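You operate a simulated robot arm through the tools that you are given. There is no shell and no other tool. Be economical: measure what you need, move in short steps, check, and stop when the job is done.

You are at the controls of a simulated robot arm. One attempt, no reset.

JOB
Blow the rack dry, then stand the ticket's bundle in tub seven.
Fine: lift the blower's shutter, switch on, touch no bundle till the ink is dry, and switch off again.
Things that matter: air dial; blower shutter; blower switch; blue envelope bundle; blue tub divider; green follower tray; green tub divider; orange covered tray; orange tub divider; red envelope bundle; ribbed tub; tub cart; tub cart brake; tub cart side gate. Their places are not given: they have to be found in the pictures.

It is judged by the outcome, as a careful person would: the job done as asked, and still so three seconds after it is handed in. It fails if anything else is knocked over, pushed out of place, dropped, spilled or broken.

ROBOT AND FRAMES
A 6-joint arm with a two-finger parallel gripper, fixed in place. Base frame: the origin is at the foot of the arm, x ahead of it, y to its left, z up. Lengths are in mm, angles in degrees, forces in N, time in s.
With the tool pointing down near the work surface it reaches from about 160 to 480 mm from the base axis. Its first joint turns from -166.0 to 166.0 degrees. Payload 4.1 kg.
The tool frame sits at the grasp point between the pads (the TCP): z along the fingers, y along the line on which they close. The tips reach 23 mm beyond it. The gripper opens to 94 mm. The fingers are 38 mm wide and 10 mm thick; the gripper's body (54 by 96 mm) begins 39 mm behind the TCP.
Orientation is that of the tool frame in the base frame, as [roll, pitch, yaw] about the fixed x, y, z axes, in that order (R = Rz(yaw) Ry(pitch) Rx(roll)). With the fingers straight down and closing along the base's y, the tool's x points along the base's -x, its y along +y and its z along -z.

CONTROLS
- The arm moves only by the tool send_rows. Its argument "rows" is a list of rows, each a list of 7 numbers: the gripper command, from -1 (shut) to 1 (fully open), values between in proportion, then the shift along the tool's x, y, z in mm, then the turn, a rotation vector about the tool's x, y, z in degrees. In form: [[gripper, dx, dy, dz, rx, ry, rz], ...]. A call has 1 to 8 rows; each row shifts and turns the commanded pose from where the row before left it, along the tool's axes as they then stand. A row lasts 0.2 s, in which the tool goes at most 50 mm and 8.6 degrees; a call with a longer step from one row to the next is refused whole, and so is a gripper value outside its range. A pose out of reach is approached as far as the arm can. The call stops where the force on the tool passes 90 N (or 10 N more than at its start, if that is more) or the arm is blocked; 0.2 s more then pass. The fingers move at their own pace (about 45 mm/s each) and stop on an object; they squeeze with about 26 N. The grip force told is the motor's: it shows also when the fingers shut on nothing. Time passes only in rows, and 0.2 s behind the last, so rows that do not move let the fingers close. It gives the time, the measured TCP pose, the force on the tool (base axes), the opening and the grip force at its end, in the units of the frame above (readings bear some noise), with the torque about the TCP (base axes, N m) and any sound that the robot's microphone picked up, and new pictures: "views" is both (left out), scene, wrist or none.
- Cameras (640 x 400 px; columns grow to the right, rows downward): "scene" is fixed at [401.2, -651.4, 1568.3]; the picture's right is [1.00, 0.03, 0.00], its down [0.02, -0.63, -0.77] and it looks along [-0.02, 0.77, -0.63] (base axes); focal length 263 px, centre (320, 200). "wrist" rides on the gripper at [86, 16, -75] in the tool frame; the picture's right is [-0.18, 0.98, 0.00], its down [-0.58, -0.11, -0.81] and it looks along [-0.79, -0.15, 0.59] (tool axes); focal length 243 px, centre (320, 200).
- move_column(by): slides the trunk up (or, below 0, down) by that many mm; the arm rides with it, the base frame stays. It gives what a move gives, with no picture.
- probe_pixels(camera, pixels): for up to 12 pixels [column, row] of the newest picture of that camera ("zoom" is the newest enlarged one), the place [x, y, z] in the base frame of the surface seen there, good to about 3 mm. It takes no simulated time.
- enlarge(camera, box): a new picture of the part [left, top, right, bottom] of that camera's present view, enlarged. It takes no simulated time.
- job_done(): hands the job in; it is judged then, once.

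Work in short steps. Measure before you move; look again where a grasp or a placing could have gone wrong, and mend it. You have 80 turns and 200 pictures in all, those below and enlarged ones among them. Open the gripper and draw the arm clear of the work before you hand the job in, unless the task says otherwise; then end with one line.

The tools are called after ">>>" as name(argument=value, ...) on one line, values as JSON. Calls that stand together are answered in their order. send_rows: Moves the arm, as the interface text tells. Its arguments: {"type":"object","properties":{"rows":{"type":"array","items":{"type":"array","items":{"type":"number"}}},"views":{"type":"string","enum":["both","scene","wrist","none"]}},"required":["rows"]} The other tools are called the same way: move_column (by) slides the trunk up or down; probe_pixels (camera, pixels) gives the place of the surface under pixels of a picture; enlarge (camera, box) takes an enlarged picture of a part of a camera's view; job_done () hands the job in.

At the start:

```text
clock: 0.0
tool_pos: [287.8, 73.3, 1360.7]
tcp_rot: [179.9, 0.1, 179.9]
contact_force: [0.2, 0.2, -1.2]
wrist_torque: [0.0, -0.01, 0.02]
finger_gap: 93.9
finger_force: 0.1
trunk travel left (down, up): [-483.0, 107.0]
```

scene: 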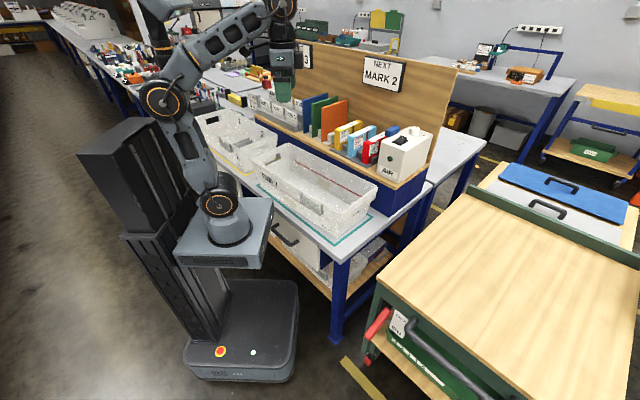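
wrist: 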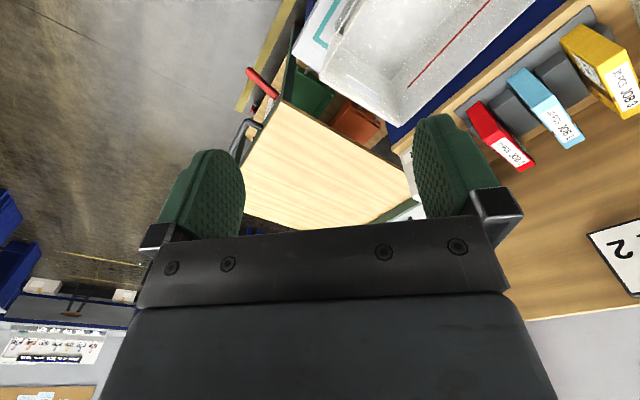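

The scene shows a bench with a rack of bundles (360-440,130-180), signs, two tubs, and a cart on the right. I'll enlarge these regions to read them.

>>> enlarge(camera="scene", box=[240, 30, 460, 168])

>>> enlarge(camera="scene", box=[180, 100, 400, 238])

>>> enlarge(camera="scene", box=[330, 150, 640, 400])

>>> enlarge(camera="scene", box=[330, 90, 450, 190])

```text
2.90 times, centred on (350, 99) of scene
```

zoom: 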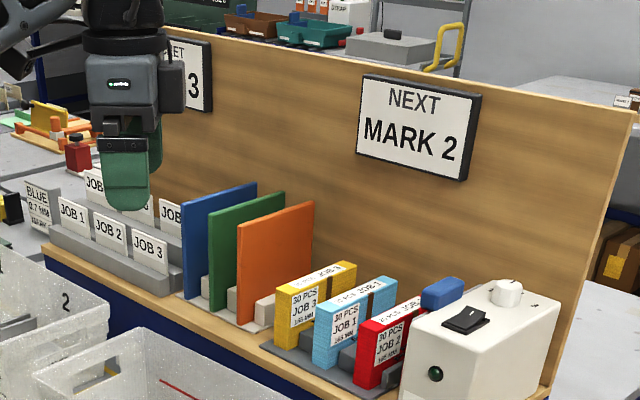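

```text
2.90 times, centred on (290, 169) of scene
```

zoom: 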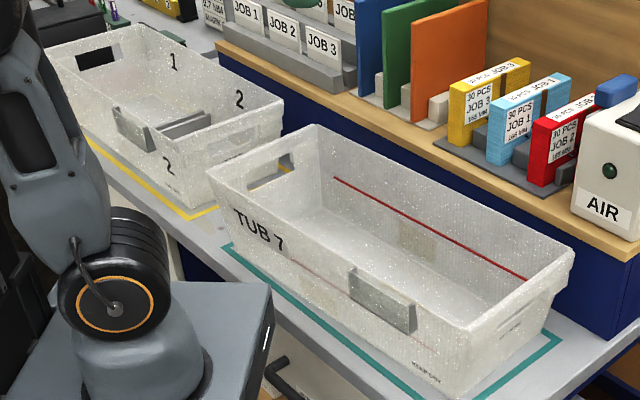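

```text
1.60 times, centred on (485, 275) of scene
```

zoom: 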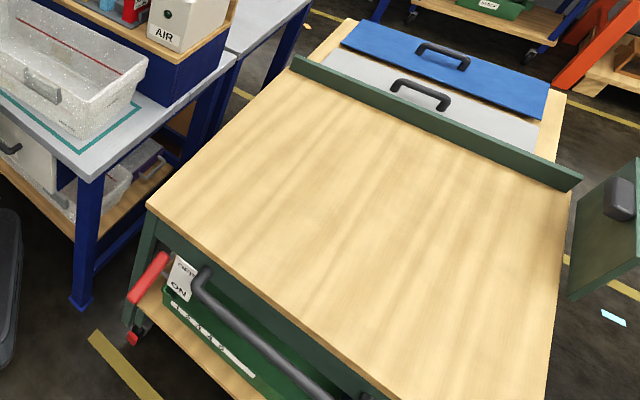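

```text
4.00 times, centred on (390, 140) of scene
```

zoom: 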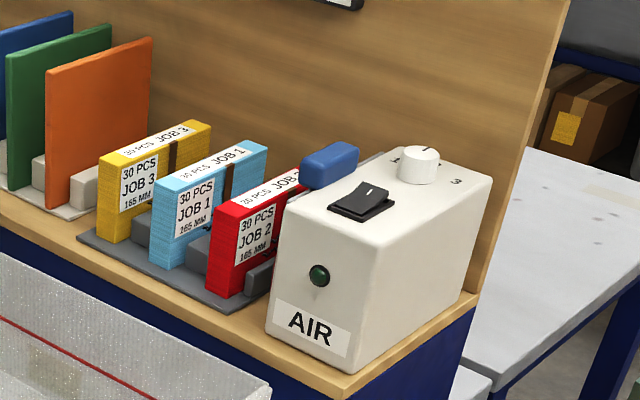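

I'll measure key places in the scene: the tub rim, rack, bundles, blower, signs, and ticket holder.

>>> probe_pixels(camera="scene", pixels=[[284, 143], [252, 158], [375, 183], [336, 226], [300, 190], [345, 142], [360, 148], [376, 152], [392, 154], [395, 140], [407, 145], [427, 133]])

>>> probe_pixels(camera="scene", pixels=[[260, 100], [276, 106], [292, 115], [383, 72], [309, 60], [318, 210], [420, 230], [380, 180], [400, 180], [253, 125], [225, 115], [355, 127]])

>>> enlarge(camera="wrist", box=[400, 0, 640, 150])

>>> enlarge(camera="scene", box=[235, 70, 335, 140])

```text
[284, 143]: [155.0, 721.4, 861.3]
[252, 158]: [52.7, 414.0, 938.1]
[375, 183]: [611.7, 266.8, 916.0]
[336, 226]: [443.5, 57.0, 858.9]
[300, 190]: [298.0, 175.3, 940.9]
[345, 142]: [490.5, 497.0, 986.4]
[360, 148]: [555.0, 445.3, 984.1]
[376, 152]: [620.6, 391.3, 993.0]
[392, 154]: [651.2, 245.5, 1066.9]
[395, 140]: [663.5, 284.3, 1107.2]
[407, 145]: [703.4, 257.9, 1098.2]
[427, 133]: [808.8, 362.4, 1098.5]
```

```text
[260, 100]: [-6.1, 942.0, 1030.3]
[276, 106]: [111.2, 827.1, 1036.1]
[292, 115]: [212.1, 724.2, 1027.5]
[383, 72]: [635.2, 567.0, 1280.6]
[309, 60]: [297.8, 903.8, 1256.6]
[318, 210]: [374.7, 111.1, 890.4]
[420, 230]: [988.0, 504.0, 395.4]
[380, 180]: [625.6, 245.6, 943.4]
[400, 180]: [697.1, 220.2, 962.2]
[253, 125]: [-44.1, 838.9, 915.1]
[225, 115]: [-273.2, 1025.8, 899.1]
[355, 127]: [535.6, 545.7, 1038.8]
```

```text
2.67 times, centred on (520, 75) of wrist
```

zoom: 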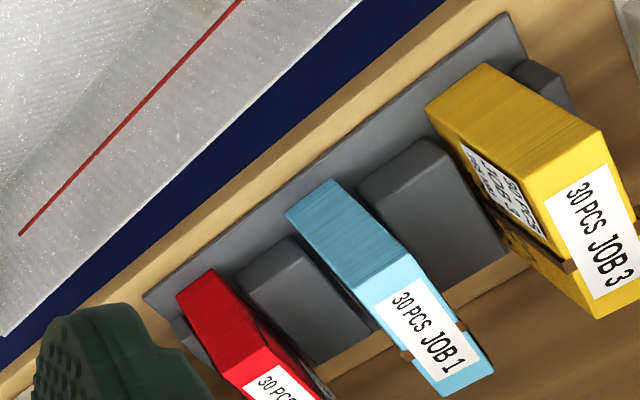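

```text
5.71 times, centred on (285, 105) of scene
```

zoom: 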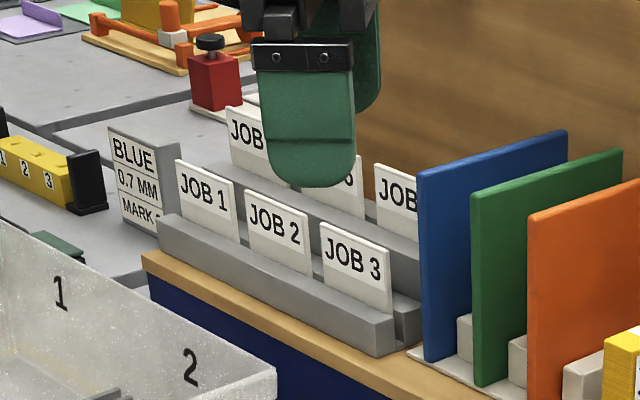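

The gripper hides part of the sign and cards. I'll move the tool toward +x, staying high, to unblock the view and test the reach.

>>> send_rows(rows=[[1, -40, 10, 0, 0, 0, 0], [1, -40, 10, 0, 0, 0, 0], [1, -40, 10, 0, 0, 0, 0], [1, -40, 10, 0, 0, 0, 0]])

>>> probe_pixels(camera="scene", pixels=[[225, 235], [250, 225], [220, 203], [312, 202], [285, 240]])

>>> enlarge(camera="scene", box=[235, 30, 335, 140])

```text
clock: 1.0
tool_pos: [445.6, 115.0, 1345.6]
tcp_rot: [180.0, 0.1, 179.9]
contact_force: [0.8, 0.1, -0.9]
wrist_torque: [-0.03, 0.01, -0.02]
finger_gap: 93.9
finger_force: 0.1
out of reach, approached as far as the arm can: row 4
trunk travel left (down, up): [-483.0, 107.0]
```

scene: 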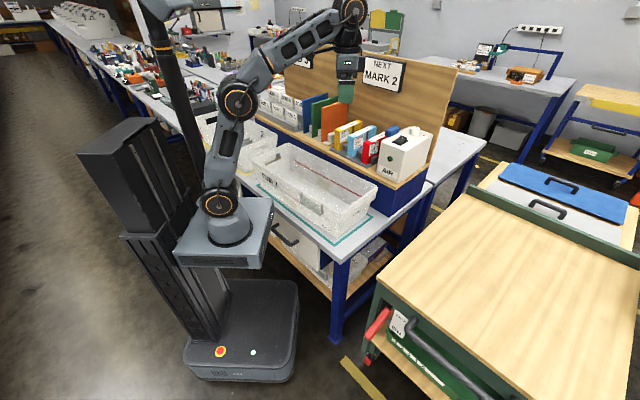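
wrist: 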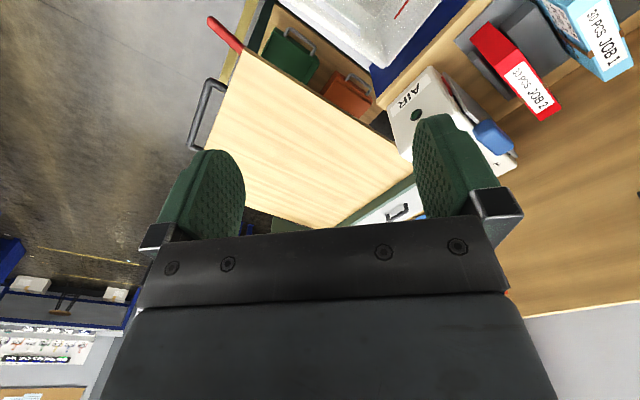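

```text
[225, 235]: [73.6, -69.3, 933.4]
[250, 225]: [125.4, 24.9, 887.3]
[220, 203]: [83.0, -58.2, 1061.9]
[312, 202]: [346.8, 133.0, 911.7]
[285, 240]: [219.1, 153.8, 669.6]
```

```text
3.64 times, centred on (285, 85) of scene
```

zoom: 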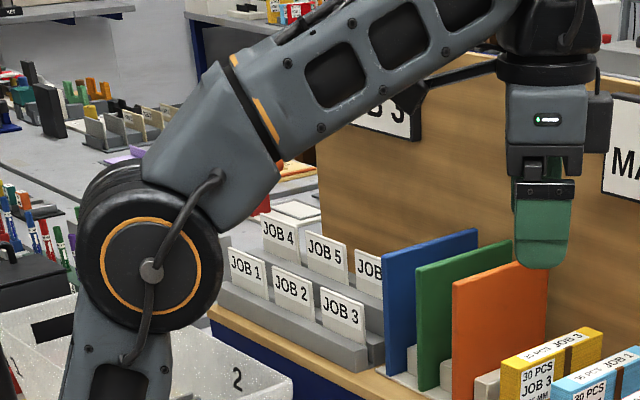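

The left sign seems to end in "JOB 3" but the arm hides it. I'll check the clearance between the arm's plate and the bench edge before lowering the trunk.

>>> probe_pixels(camera="scene", pixels=[[272, 200], [262, 266], [178, 262], [245, 195], [268, 228], [300, 236], [338, 262], [282, 222], [245, 188], [380, 228], [322, 255], [490, 200]])

>>> enlarge(camera="scene", box=[280, 40, 340, 80])

>>> enlarge(camera="wrist", box=[360, 0, 640, 200])

```text
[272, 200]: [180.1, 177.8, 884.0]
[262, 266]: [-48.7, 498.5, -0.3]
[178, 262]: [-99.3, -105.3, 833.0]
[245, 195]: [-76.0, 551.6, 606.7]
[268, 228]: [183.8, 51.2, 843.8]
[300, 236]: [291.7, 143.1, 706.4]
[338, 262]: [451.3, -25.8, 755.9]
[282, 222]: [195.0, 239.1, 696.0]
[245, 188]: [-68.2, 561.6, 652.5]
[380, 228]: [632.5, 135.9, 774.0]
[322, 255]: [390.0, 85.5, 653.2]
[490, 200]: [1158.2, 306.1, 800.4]
```

```text
10.00 times, centred on (310, 60) of scene
```

zoom: 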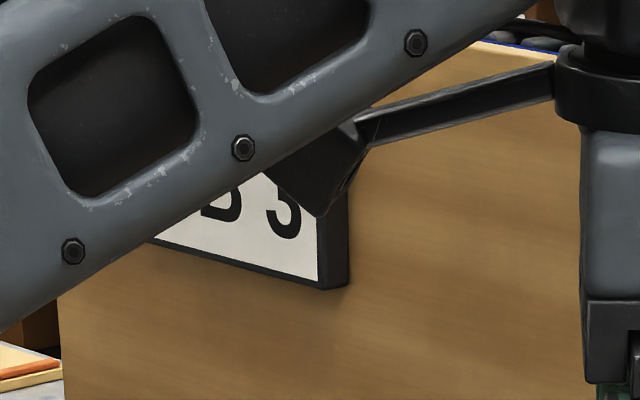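

```text
2.00 times, centred on (500, 100) of wrist
```

zoom: 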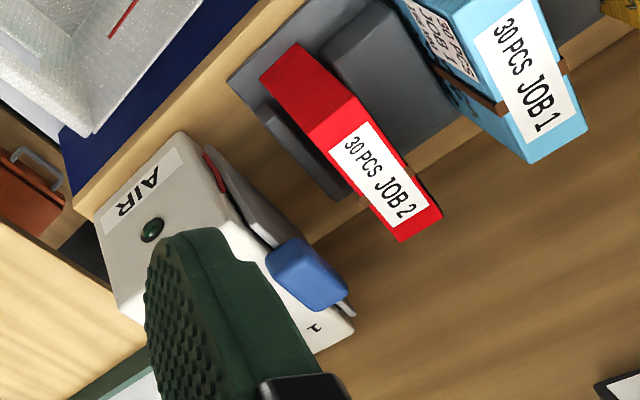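

The plate clears the bench edge by about 50 mm. I'll lower the trunk 200 mm, which brings the arm out of the sign's line of sight and improves reach.

>>> move_column(by=-200)

>>> enlarge(camera="scene", box=[220, 40, 400, 160])

>>> enlarge(camera="scene", box=[340, 115, 440, 185])

>>> enlarge(camera="wrist", box=[0, 0, 640, 400])

```text
clock: 2.9
tool_pos: [432.5, 151.5, 1174.0]
tcp_rot: [-179.1, 3.4, 179.5]
contact_force: [0.7, 2.3, 0.9]
wrist_torque: [-0.12, 0.08, -0.01]
finger_gap: 94.1
finger_force: 0.1
trunk travel left (down, up): [-299.0, 291.0]
stopped: the arm was blocked; the commanded pose is now the measured one
```

```text
3.33 times, centred on (310, 100) of scene
```

zoom: 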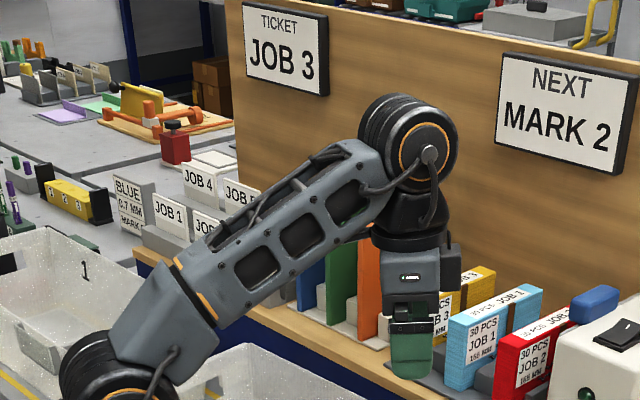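

```text
5.71 times, centred on (390, 150) of scene
```

zoom: 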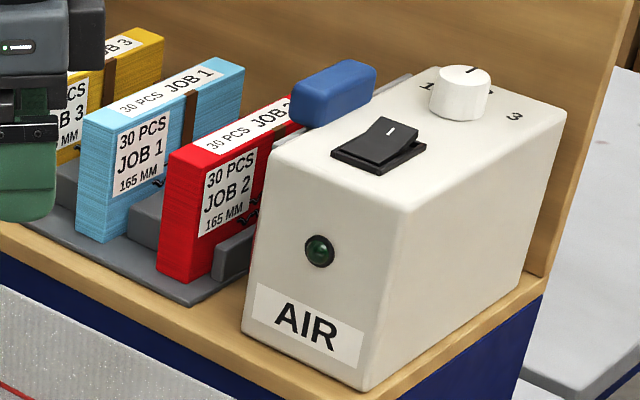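

```text
1.00 times, centred on (320, 200) of wrist (not enlarged: the box is as wide or as high as the picture)
```

zoom: 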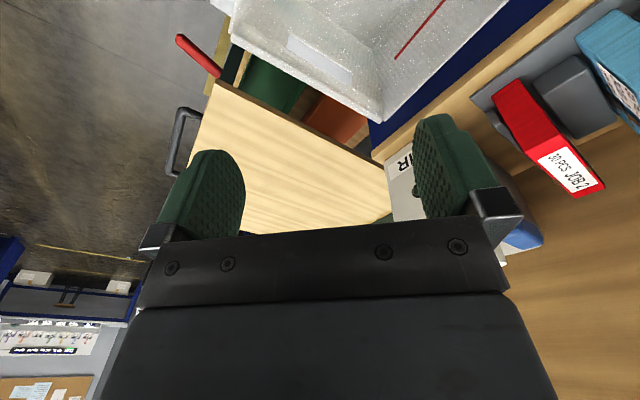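

The ticket sign reads JOB 3, so it's the yellow bundle. The trunk stopped early because something was blocked, so I'll raise it slightly and look.

>>> move_column(by=40)

>>> send_rows(rows=[[1, 0, 0, 0, 0, 0, 0]], views="scene")

>>> enlarge(camera="scene", box=[160, 110, 340, 260])

```text
clock: 3.5
tool_pos: [498.0, 196.9, 1128.6]
tcp_rot: [-177.2, 0.0, -179.2]
contact_force: [0.4, -0.7, 1.8]
wrist_torque: [0.03, -0.03, 0.01]
finger_gap: 93.8
finger_force: 0.0
trunk travel left (down, up): [-323.0, 267.0]
stopped: the arm was blocked; the commanded pose is now the measured one
```

```text
clock: 3.9
tool_pos: [489.9, 189.2, 1135.7]
tcp_rot: [-177.6, 0.2, -179.3]
contact_force: [-0.7, 0.4, 0.0]
wrist_torque: [-0.03, 0.03, 0.01]
finger_gap: 94.1
finger_force: 0.0
trunk travel left (down, up): [-323.0, 267.0]
```

scene: 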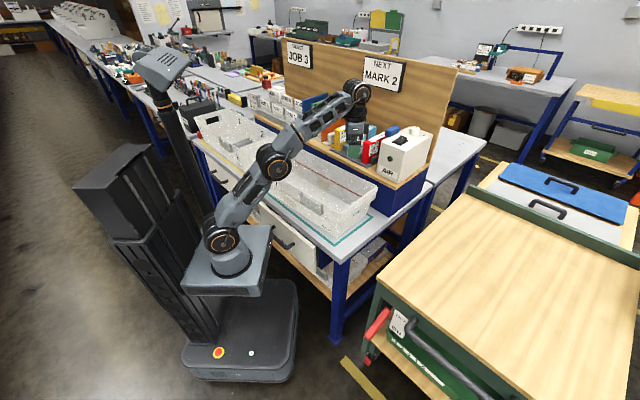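

```text
2.67 times, centred on (250, 185) of scene
```

zoom: 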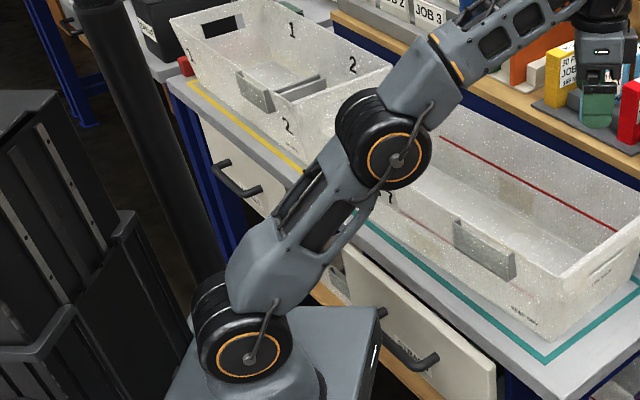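

I need to know whether the elbow is touching a tub, so I'll probe points on the arm, the tubs and the drawers.

>>> probe_pixels(camera="scene", pixels=[[274, 164], [275, 180], [250, 200], [220, 239], [292, 155], [268, 253], [263, 170], [286, 178], [300, 165], [248, 148], [252, 160], [305, 130]])

>>> send_rows(rows=[[1, 0, 0, -20, 0, 0, 0], [1, 0, 0, -20, 0, 0, 0]], views="both")

```text
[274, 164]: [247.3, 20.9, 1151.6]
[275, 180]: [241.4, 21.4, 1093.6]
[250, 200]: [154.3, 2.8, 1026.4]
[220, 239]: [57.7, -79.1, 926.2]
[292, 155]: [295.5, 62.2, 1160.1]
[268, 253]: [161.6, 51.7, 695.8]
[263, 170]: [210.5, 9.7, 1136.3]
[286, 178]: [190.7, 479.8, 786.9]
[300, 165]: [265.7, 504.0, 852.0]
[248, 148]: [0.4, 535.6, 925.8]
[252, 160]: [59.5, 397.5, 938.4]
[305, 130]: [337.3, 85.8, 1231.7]
```

```text
clock: 4.5
tool_pos: [473.1, 180.9, 1149.3]
tcp_rot: [-177.5, 0.0, -179.4]
contact_force: [0.0, 0.5, -0.5]
wrist_torque: [0.02, -0.02, -0.02]
finger_gap: 94.0
finger_force: 0.1
out of reach, approached as far as the arm can: row 1, 2
trunk travel left (down, up): [-323.0, 267.0]
```

scene: 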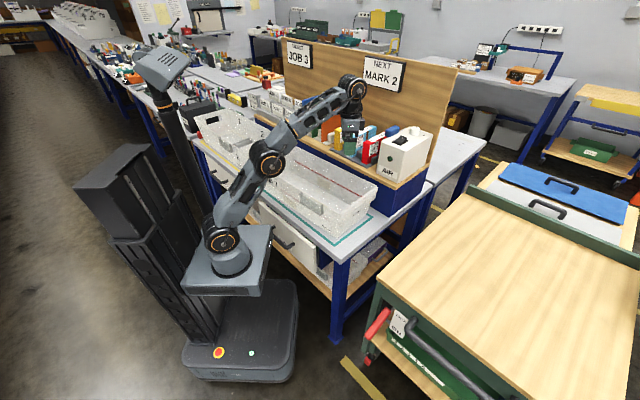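
wrist: 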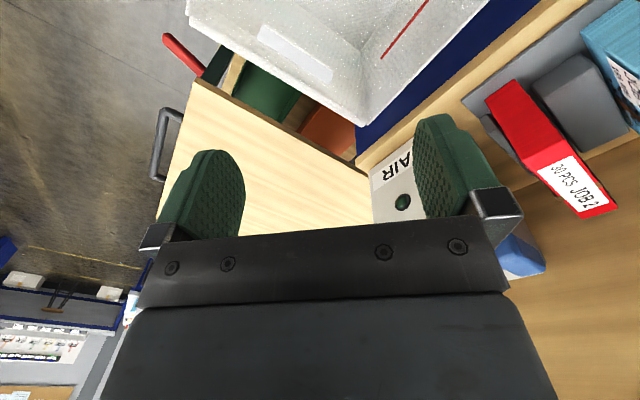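

Nothing was touched: the elbow is at z≈1150, and the block came from the arm being at full stretch. A higher shoulder gives better reach to the rack at z≈1050, so I'll retract the tool and then raise the trunk.

>>> send_rows(rows=[[1, 35, -20, 0, 0, 0, 0], [1, 35, -20, 0, 0, 0, 0], [1, 35, -20, 0, 0, 0, 0], [1, 35, -20, 0, 0, 0, 0]], views="none")

>>> move_column(by=200)

>>> send_rows(rows=[[1, 0, 0, 0, 0, 0, 0]], views="both")

```text
clock: 5.5
tool_pos: [337.7, 103.0, 1157.0]
tcp_rot: [-177.5, -0.1, -179.5]
contact_force: [0.0, 0.5, -0.6]
wrist_torque: [0.01, -0.01, 0.0]
finger_gap: 94.0
finger_force: 0.1
trunk travel left (down, up): [-323.0, 267.0]
```

```text
clock: 7.7
tool_pos: [346.6, 109.8, 1351.8]
tcp_rot: [-177.1, -0.5, -179.4]
contact_force: [-1.0, 0.4, 0.2]
wrist_torque: [0.0, -0.03, 0.0]
finger_gap: 93.8
finger_force: 0.1
trunk travel left (down, up): [-523.0, 67.0]
```

```text
clock: 8.1
tool_pos: [345.5, 109.3, 1351.6]
tcp_rot: [-177.0, -0.5, -179.4]
contact_force: [0.2, 0.4, -0.5]
wrist_torque: [0.01, 0.0, -0.04]
finger_gap: 94.0
finger_force: 0.1
trunk travel left (down, up): [-523.0, 67.0]
```

scene: 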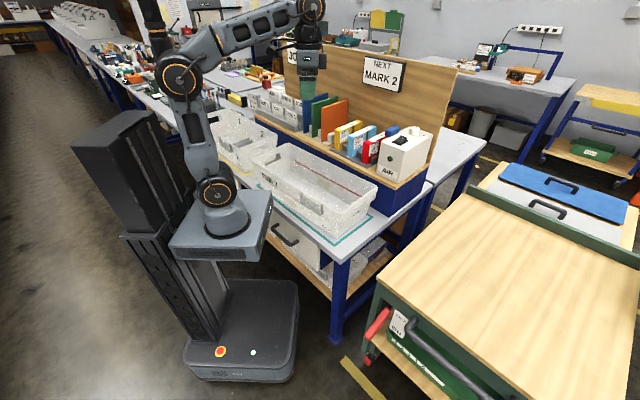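
wrist: 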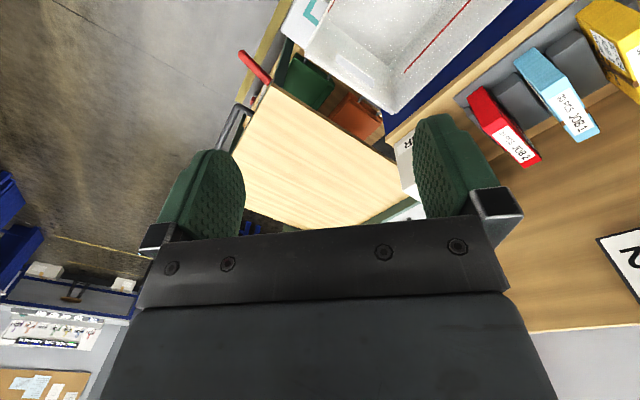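

With a clear view, I'll zoom on the blower and rack in the scene and measure from the zoom.

>>> enlarge(camera="scene", box=[370, 115, 440, 160])

>>> enlarge(camera="scene", box=[370, 118, 440, 190])

```text
8.89 times, centred on (405, 138) of scene
```

zoom: 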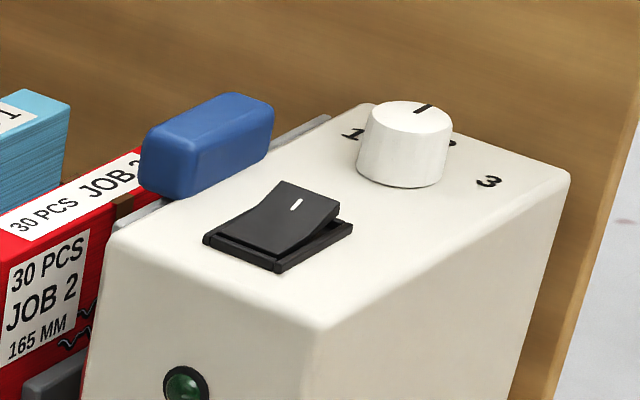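

```text
5.56 times, centred on (405, 154) of scene
```

zoom: 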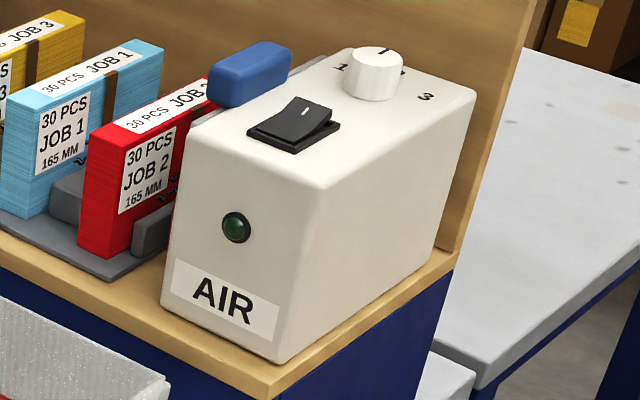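

The dial pointer already points toward mark 2 and the rocker is off, with its rear (mark "I") end raised. I'll probe the handle, switch and bundle geometry in this zoom.

>>> probe_pixels(camera="zoom", pixels=[[218, 75], [282, 52], [250, 65], [240, 92], [305, 108], [275, 132], [250, 132], [325, 118], [318, 185], [470, 95], [190, 135], [340, 60]])

>>> probe_pixels(camera="zoom", pixels=[[215, 95], [232, 102], [288, 70], [375, 55], [120, 130], [185, 90], [15, 90], [100, 58], [10, 30], [70, 20], [100, 270], [160, 300]])

>>> enlarge(camera="scene", box=[320, 110, 400, 170])

```text
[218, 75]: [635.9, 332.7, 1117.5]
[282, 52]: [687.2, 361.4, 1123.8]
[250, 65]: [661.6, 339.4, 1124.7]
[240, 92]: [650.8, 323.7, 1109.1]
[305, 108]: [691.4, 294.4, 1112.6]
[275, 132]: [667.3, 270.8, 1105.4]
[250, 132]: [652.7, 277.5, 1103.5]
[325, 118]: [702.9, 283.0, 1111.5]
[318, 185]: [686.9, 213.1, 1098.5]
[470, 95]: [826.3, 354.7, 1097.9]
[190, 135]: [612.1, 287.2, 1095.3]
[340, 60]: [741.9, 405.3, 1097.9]
```

```text
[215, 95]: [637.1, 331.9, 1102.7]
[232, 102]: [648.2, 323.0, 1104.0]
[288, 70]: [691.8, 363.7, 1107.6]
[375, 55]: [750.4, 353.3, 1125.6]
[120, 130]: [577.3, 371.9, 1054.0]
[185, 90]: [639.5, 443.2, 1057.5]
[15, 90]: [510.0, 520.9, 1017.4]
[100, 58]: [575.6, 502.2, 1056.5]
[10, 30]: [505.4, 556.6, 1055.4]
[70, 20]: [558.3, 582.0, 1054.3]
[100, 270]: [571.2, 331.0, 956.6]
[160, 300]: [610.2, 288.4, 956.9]
```

```text
6.67 times, centred on (360, 140) of scene
```

zoom: 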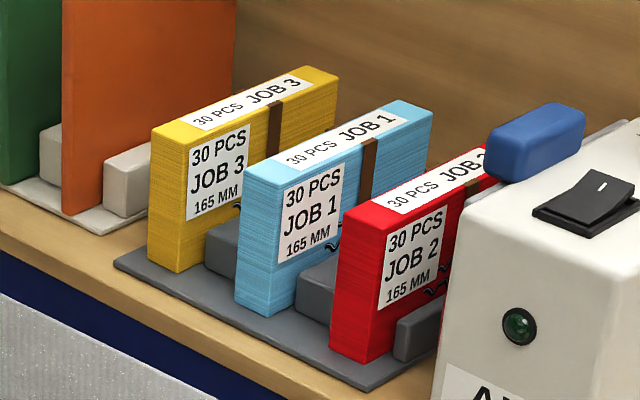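

Everything on the bench is turned 45°: the into-rack direction is f=(0.71,0.71) and along-rack is s=(0.71,-0.71). The shutter handle is at s≈205–231, f≈686–746, z≈1101–1124. I'll turn the tool about its axis by +135° so the closing axis lies along s with the camera on the upper side, starting in free air.

>>> send_rows(rows=[[1, 0, 0, 0, 0, 0, 8.4], [1, 0, 0, 0, 0, 0, 8.4], [1, 0, 0, 0, 0, 0, 8.4], [1, 0, 0, 0, 0, 0, 8.4], [1, 0, 0, 0, 0, 0, 8.4], [1, 0, 0, 0, 0, 0, 8.4], [1, 0, 0, 0, 0, 0, 8.4], [1, 0, 0, 0, 0, 0, 8.4]], views="none")

>>> send_rows(rows=[[1, 0, 0, 0, 0, 0, 8.4], [1, 0, 0, 0, 0, 0, 8.4], [1, 0, 0, 0, 0, 0, 8.4], [1, 0, 0, 0, 0, 0, 8.4], [1, 0, 0, 0, 0, 0, 8.4], [1, 0, 0, 0, 0, 0, 8.4], [1, 0, 0, 0, 0, 0, 8.4], [1, 0, 0, 0, 0, 0, 8.4]], views="both")

```text
clock: 9.8
tool_pos: [346.3, 110.0, 1351.6]
tcp_rot: [-178.4, 2.5, 113.2]
contact_force: [0.5, 0.0, 0.1]
wrist_torque: [-0.03, 0.02, -0.01]
finger_gap: 94.1
finger_force: 0.0
trunk travel left (down, up): [-523.0, 67.0]
```

```text
clock: 11.7
tool_pos: [346.0, 111.5, 1352.1]
tcp_rot: [178.4, 2.5, 46.0]
contact_force: [-0.4, 0.1, 0.5]
wrist_torque: [0.0, 0.01, 0.0]
finger_gap: 94.0
finger_force: 0.0
trunk travel left (down, up): [-523.0, 67.0]
```

scene: 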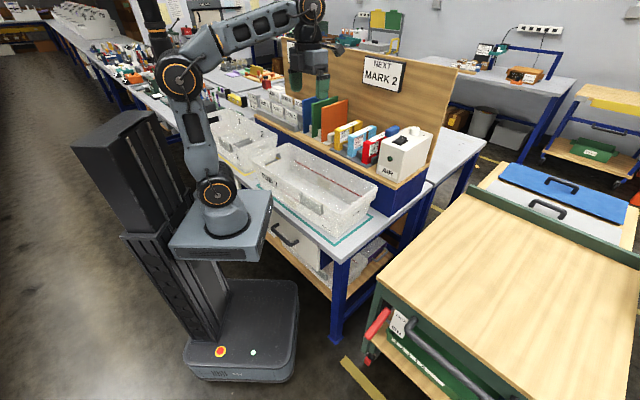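
wrist: 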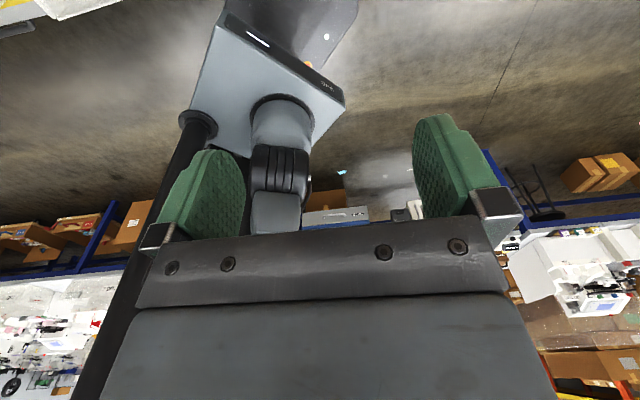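

The turn worked. Next I tilt the tool 62° outward (about tool y) while moving forward along f, still high.

>>> send_rows(rows=[[1, 20, 0, -1, 0, 7.8, 0], [1, 19.9, 0, 1.8, 0, 7.8, 0], [1, 19.5, 0, 4.5, 0, 7.8, 0], [1, 18.7, 0, 7.1, 0, 7.8, 0], [1, 17.5, 0, 9.6, 0, 7.8, 0], [1, 16.1, 0, 11.9, 0, 7.8, 0], [1, 14.3, 0, 14, 0, 7.8, 0], [1, 12.3, 0, 15.8, 0, 7.8, 0]], views="both")

```text
clock: 13.4
tool_pos: [455.8, 227.8, 1351.0]
tcp_rot: [176.7, -60.0, 49.2]
contact_force: [1.0, 0.0, -0.1]
wrist_torque: [0.0, 0.0, 0.01]
finger_gap: 94.0
finger_force: 0.1
trunk travel left (down, up): [-523.0, 67.0]
```

scene: 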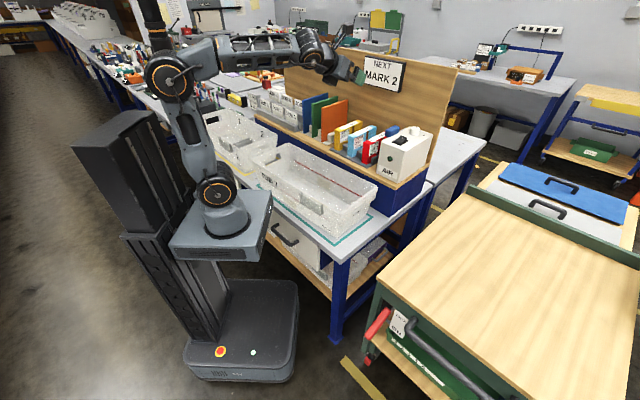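
wrist: 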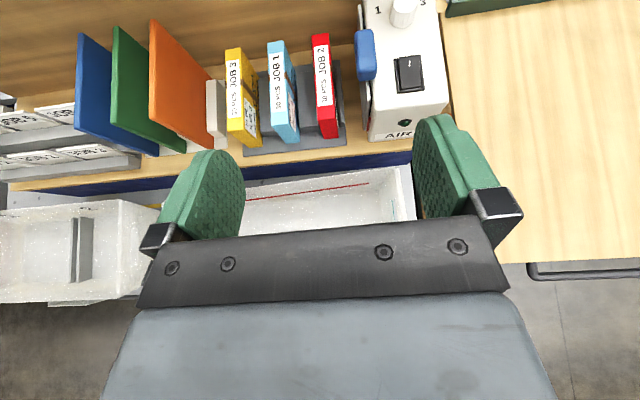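

This is an excellent view. I'll zoom the wrist camera on the blower and rack and probe exactly.

>>> enlarge(camera="wrist", box=[330, 0, 460, 150])

>>> probe_pixels(camera="wrist", pixels=[[357, 36], [374, 36], [360, 73], [376, 73], [400, 64], [401, 82], [408, 64], [425, 85], [376, 134], [440, 105], [404, 10], [382, 20]])

>>> enlarge(camera="wrist", box=[200, 20, 360, 160])

>>> probe_pixels(camera="wrist", pixels=[[227, 52], [241, 48], [234, 85], [246, 84], [246, 144], [260, 137], [268, 45], [283, 42], [298, 110], [314, 37], [252, 110], [200, 110]])

```text
2.67 times, centred on (395, 75) of wrist
```

zoom: 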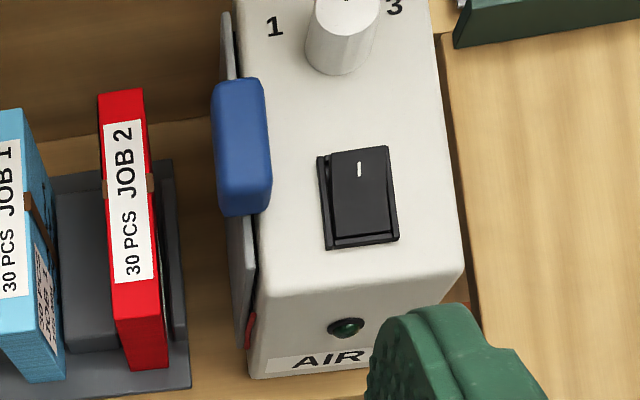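

```text
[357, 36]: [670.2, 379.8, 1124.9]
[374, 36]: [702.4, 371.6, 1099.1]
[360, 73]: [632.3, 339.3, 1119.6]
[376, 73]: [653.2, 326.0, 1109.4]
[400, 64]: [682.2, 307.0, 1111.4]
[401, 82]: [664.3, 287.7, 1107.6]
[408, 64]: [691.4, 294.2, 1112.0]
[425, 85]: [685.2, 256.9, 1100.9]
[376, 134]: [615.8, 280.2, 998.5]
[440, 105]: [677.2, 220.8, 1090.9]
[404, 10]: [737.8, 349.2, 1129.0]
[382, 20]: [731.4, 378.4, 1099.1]
```

```text
2.86 times, centred on (280, 90) of wrist
```

zoom: 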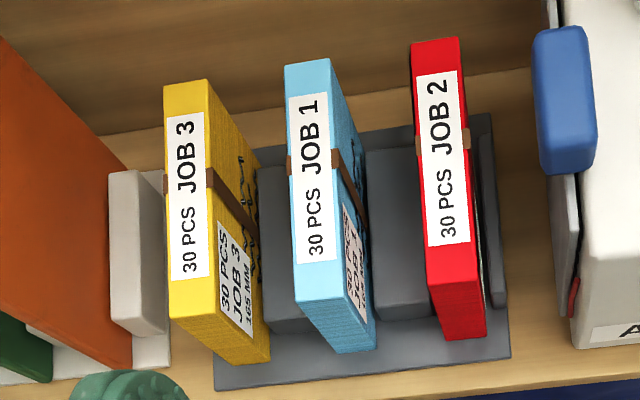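

```text
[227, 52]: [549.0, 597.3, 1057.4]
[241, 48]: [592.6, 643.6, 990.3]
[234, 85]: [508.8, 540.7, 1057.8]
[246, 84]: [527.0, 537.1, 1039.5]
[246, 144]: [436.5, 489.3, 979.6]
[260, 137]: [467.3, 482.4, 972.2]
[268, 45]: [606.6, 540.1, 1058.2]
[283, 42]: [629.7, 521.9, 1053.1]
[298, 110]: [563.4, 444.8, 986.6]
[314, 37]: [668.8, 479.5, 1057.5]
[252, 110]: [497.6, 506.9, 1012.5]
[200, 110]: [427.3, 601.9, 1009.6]
```

The handle centre is (660,351), z 1100–1125; the switch is at s≈258–290. I'll narrow the opening to ~50 mm so the fingers clear the switch, and move to above the handle at z≈1190.

>>> send_rows(rows=[[0.05, -3.4, 8.1, 40, 0, 0, 1.9], [0.05, -3.4, 8.1, 40, 0, 0, 0], [0.05, -3.4, 8.1, 40, 0, 0, 0], [0.05, -3.4, 8.1, 40, 0, 0, 0], [0.05, -3.4, 8.1, 40, 0, 0, 0], [0.05, -3.4, 8.1, 40, 0, 0, 0], [0.05, -3.4, 8.1, 40, 0, 0, 0]], views="both")

```text
clock: 15.1
tool_pos: [662.6, 354.1, 1194.5]
tcp_rot: [180.0, -60.0, 45.3]
contact_force: [0.0, -0.1, 1.0]
wrist_torque: [-0.01, 0.02, -0.03]
finger_gap: 49.1
finger_force: 0.0
trunk travel left (down, up): [-523.0, 67.0]
```

scene: 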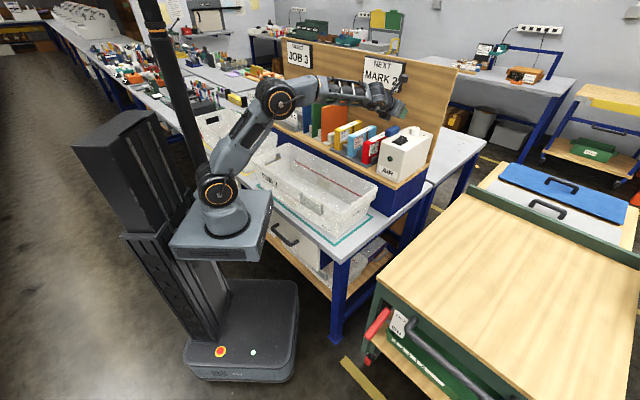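
wrist: 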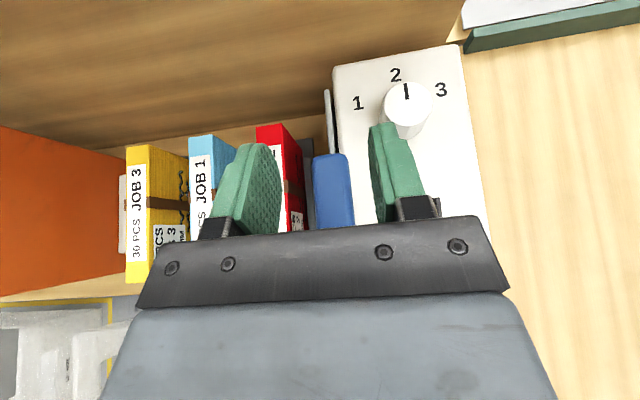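

The dial is confirmed at 2. The tool is centred over the handle (s=218), so I'll descend straight down to z≈1131.

>>> send_rows(rows=[[0.05, -14.5, 0, 7.2, 0, 0, 0], [0.05, -14.5, 0, 7.2, 0, 0, 0], [0.05, -14.5, 0, 7.2, 0, 0, 0], [0.05, -12.5, 0, 6.2, 0, 0, 0]], views="both")

```text
clock: 16.1
tool_pos: [658.4, 347.2, 1129.1]
tcp_rot: [180.0, -60.0, 45.3]
contact_force: [0.8, 0.5, -0.2]
wrist_torque: [-0.02, 0.0, -0.01]
finger_gap: 49.4
finger_force: 0.0
trunk travel left (down, up): [-523.0, 67.0]
```

scene: 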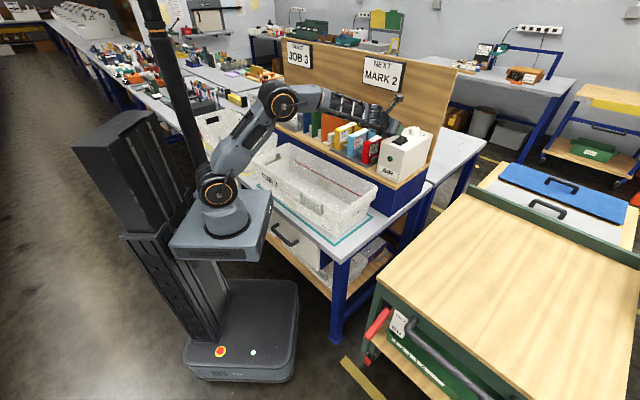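
wrist: 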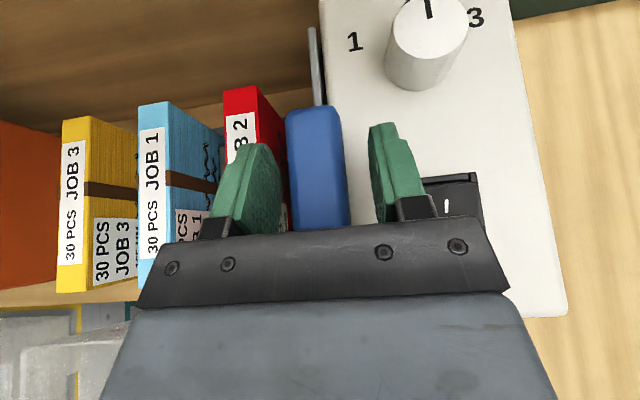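

The handle is centred between the fingers. Closing.

>>> send_rows(rows=[[-0.6, 0, -1, 0, 0, 0, 0], [-0.6, 0, 0, 0, 0, 0, 0], [-0.6, 0, 0, 0, 0, 0, 0]], views="wrist")

```text
clock: 16.9
tool_pos: [656.0, 349.3, 1129.1]
tcp_rot: [-179.9, -60.0, 45.2]
contact_force: [-7.2, 5.4, -1.7]
wrist_torque: [0.2, -0.02, -1.53]
finger_gap: 29.9
finger_force: 44.6
trunk travel left (down, up): [-523.0, 67.0]
```

wrist: 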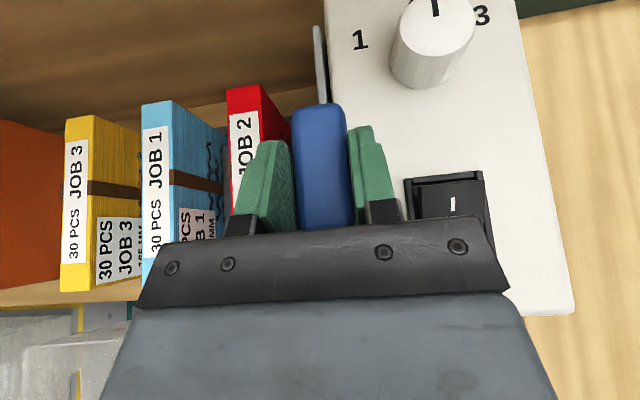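

Gripped at 30 mm. I'll ease 1.5 mm toward −s to relieve the side force and start lifting in small steps.

>>> send_rows(rows=[[-0.6, 0, -1.5, 0, 0, 0, 0], [-0.6, 8.7, 0, -5, 0, 0, 0], [-0.6, 8.7, 0, -5, 0, 0, 0], [-0.6, 8.7, 0, -5, 0, 0, 0]], views="wrist")

```text
clock: 17.9
tool_pos: [655.9, 349.8, 1159.6]
tcp_rot: [-180.0, -60.1, 45.3]
contact_force: [-4.2, 3.9, -3.5]
wrist_torque: [0.13, 0.2, -1.92]
finger_gap: 30.0
finger_force: 45.5
trunk travel left (down, up): [-523.0, 67.0]
```

wrist: 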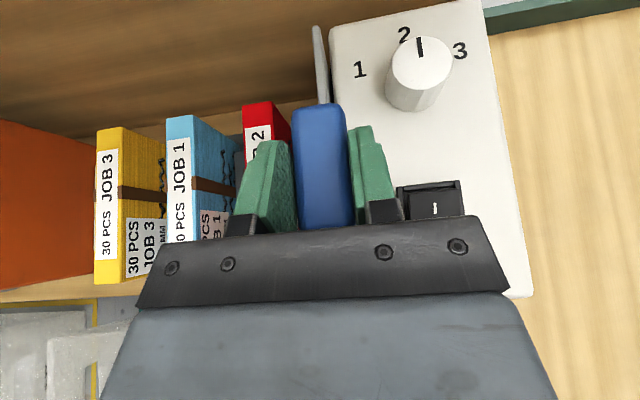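

The shutter rises with the handle. I'll continue lifting and watch for a stop in the force.

>>> send_rows(rows=[[-0.6, 8.7, 0, -5, 0, 0, 0], [-0.6, 8.7, 0, -5, 0, 0, 0], [-0.6, 8.7, 0, -5, 0, 0, 0]], views="both")

>>> enlarge(camera="scene", box=[340, 85, 440, 185])

```text
clock: 18.6
tool_pos: [655.9, 348.9, 1189.9]
tcp_rot: [179.9, -60.1, 45.5]
contact_force: [-6.0, 5.4, -3.5]
wrist_torque: [0.27, 0.16, -1.38]
finger_gap: 30.1
finger_force: 45.0
trunk travel left (down, up): [-523.0, 67.0]
```

scene: 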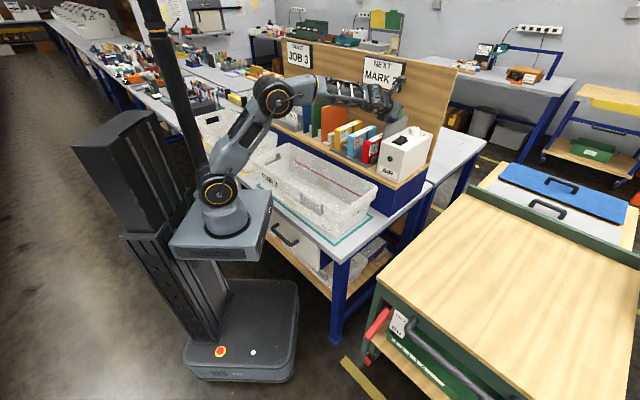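
wrist: 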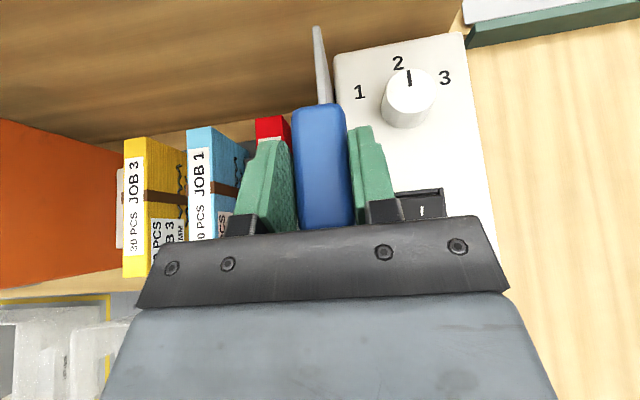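

```text
4.00 times, centred on (390, 135) of scene
```

zoom: 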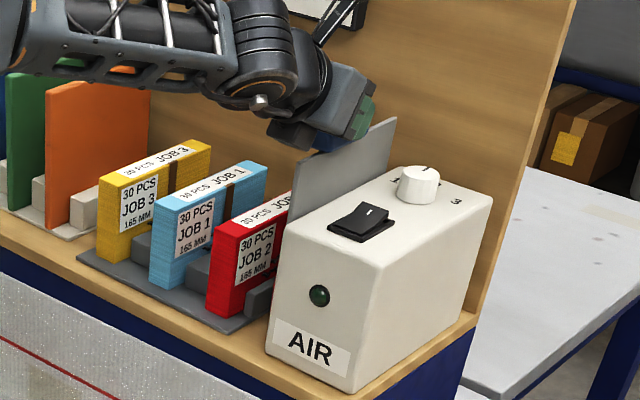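

Raised about 60 mm with steady force. I'll lift a further 20 mm in smaller steps, watching for an end stop.

>>> send_rows(rows=[[-0.6, 5.2, 0, -3, 0, 0, 0], [-0.6, 5.2, 0, -3, 0, 0, 0], [-0.6, 5.2, 0, -3, 0, 0, 0]], views="wrist")

```text
clock: 19.4
tool_pos: [655.4, 349.7, 1206.7]
tcp_rot: [179.9, -60.0, 45.4]
contact_force: [-6.0, 13.4, -3.8]
wrist_torque: [0.68, -0.22, -1.76]
finger_gap: 30.3
finger_force: 44.8
trunk travel left (down, up): [-523.0, 67.0]
```

wrist: 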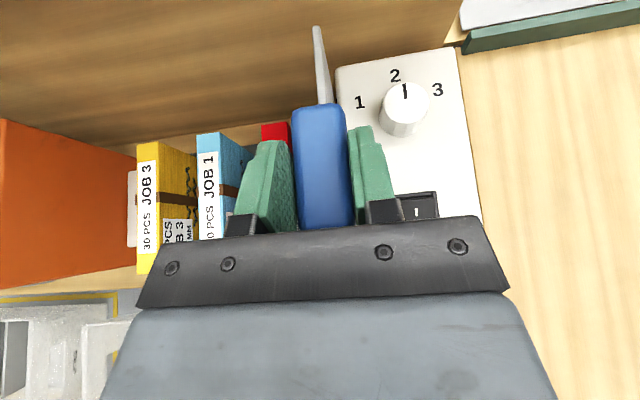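

Raised about 77 mm and the lateral force changed slightly. I'll try another 12 mm.

>>> send_rows(rows=[[-0.6, 5.2, 0, -3, 0, 0, 0], [-0.6, 5.2, 0, -3, 0, 0, 0]], views="none")

>>> enlarge(camera="scene", box=[340, 85, 440, 185])

```text
clock: 20.1
tool_pos: [655.2, 349.1, 1218.7]
tcp_rot: [179.8, -60.0, 45.4]
contact_force: [-2.8, 10.6, -3.3]
wrist_torque: [0.33, -0.02, -1.42]
finger_gap: 30.1
finger_force: 44.7
trunk travel left (down, up): [-523.0, 67.0]
```

```text
4.00 times, centred on (390, 135) of scene
```

zoom: 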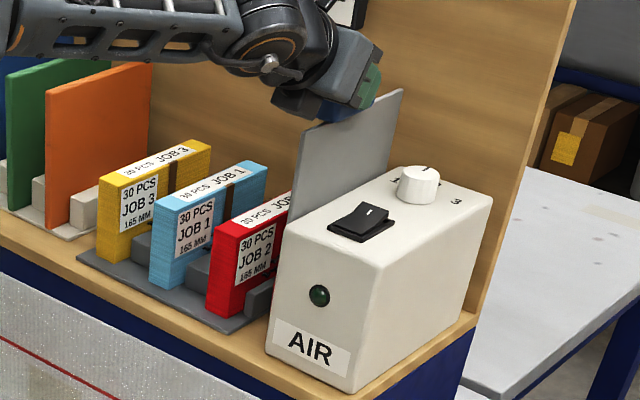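

No stop yet at +89 mm. I'll lift up to 18 mm more, where an end stop or latch should show.

>>> send_rows(rows=[[-0.6, 5.2, 0, -3, 0, 0, 0], [-0.6, 5.2, 0, -3, 0, 0, 0], [-0.6, 5.2, 0, -3, 0, 0, 0]], views="wrist")

>>> enlarge(camera="scene", box=[370, 85, 440, 155])

```text
clock: 20.9
tool_pos: [655.7, 349.7, 1238.7]
tcp_rot: [179.9, -59.8, 45.4]
contact_force: [-4.5, 8.6, -3.5]
wrist_torque: [0.23, 0.19, -1.54]
finger_gap: 29.8
finger_force: 45.3
trunk travel left (down, up): [-523.0, 67.0]
```

wrist: 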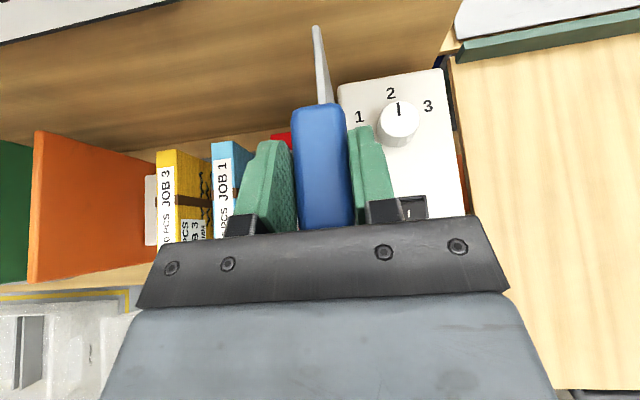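

```text
5.71 times, centred on (405, 120) of scene
```

zoom: 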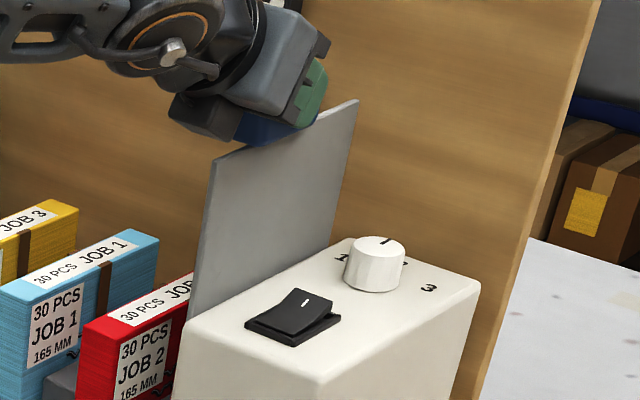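

No stop by +109 mm. Before letting go I'll test whether friction holds it: lower 10 mm and compare the vertical force.

>>> send_rows(rows=[[-0.6, -4.35, 0, 2.5, 0, 0, 0], [-0.6, -4.35, 0, 2.5, 0, 0, 0]], views="none")

>>> send_rows(rows=[[-0.6, -4.35, 0, 2.5, 0, 0, 0], [-0.6, -4.35, 0, 2.5, 0, 0, 0]], views="none")

```text
clock: 21.4
tool_pos: [654.5, 350.1, 1229.6]
tcp_rot: [179.9, -60.2, 45.5]
contact_force: [-5.1, 10.3, 2.2]
wrist_torque: [0.42, 0.31, -1.49]
finger_gap: 29.9
finger_force: 44.7
trunk travel left (down, up): [-523.0, 67.0]
```

```text
clock: 22.1
tool_pos: [656.2, 350.0, 1217.6]
tcp_rot: [179.8, -60.1, 45.3]
contact_force: [-1.6, 9.1, 1.8]
wrist_torque: [0.94, -0.55, -1.22]
finger_gap: 29.8
finger_force: 45.1
trunk travel left (down, up): [-523.0, 67.0]
```

Upward force is −3.5 N and downward +2, so friction (~3 N) exceeds the shutter's weight and it will stay. I'll raise it back to about +103 mm, open slightly, and back off 10 mm to see that it holds.

>>> send_rows(rows=[[-0.6, 5.2, 0, -3, 0, 0, 0], [-0.6, 5.2, 0, -3, 0, 0, 0], [-0.6, 3.5, 0, -2, 0, 0, 0], [-0.6, 0, 0, 0, 0, 0, 0], [0.05, 0, 0, 0, 0, 0, 0], [0.05, 0, 0, 0, 0, 0, 0], [0.05, 0, 0, -10, 0, 0, 0]], views="both")

```text
clock: 23.6
tool_pos: [649.2, 341.8, 1239.2]
tcp_rot: [180.0, -60.1, 45.4]
contact_force: [-0.5, 1.2, -0.3]
wrist_torque: [0.02, 0.0, 0.01]
finger_gap: 49.3
finger_force: 0.0
trunk travel left (down, up): [-523.0, 67.0]
```

scene: 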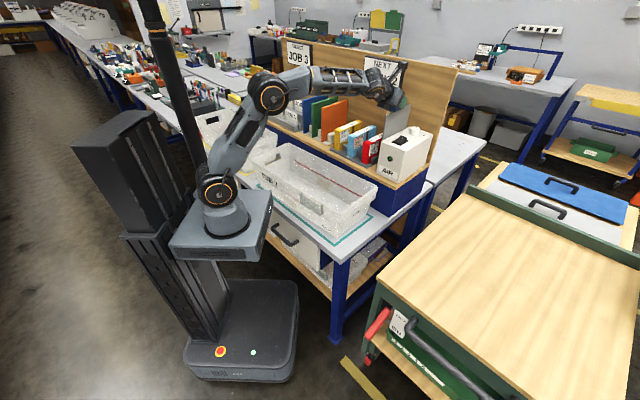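
wrist: 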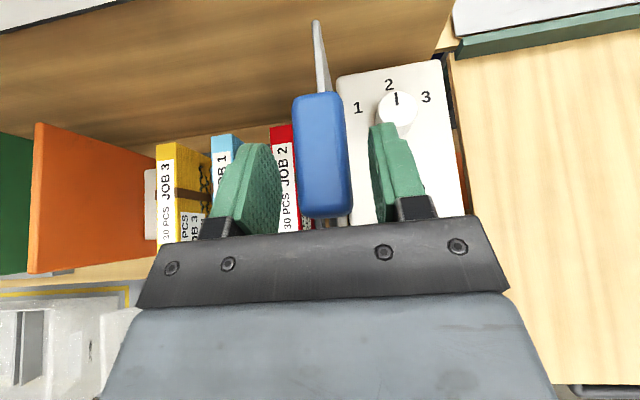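

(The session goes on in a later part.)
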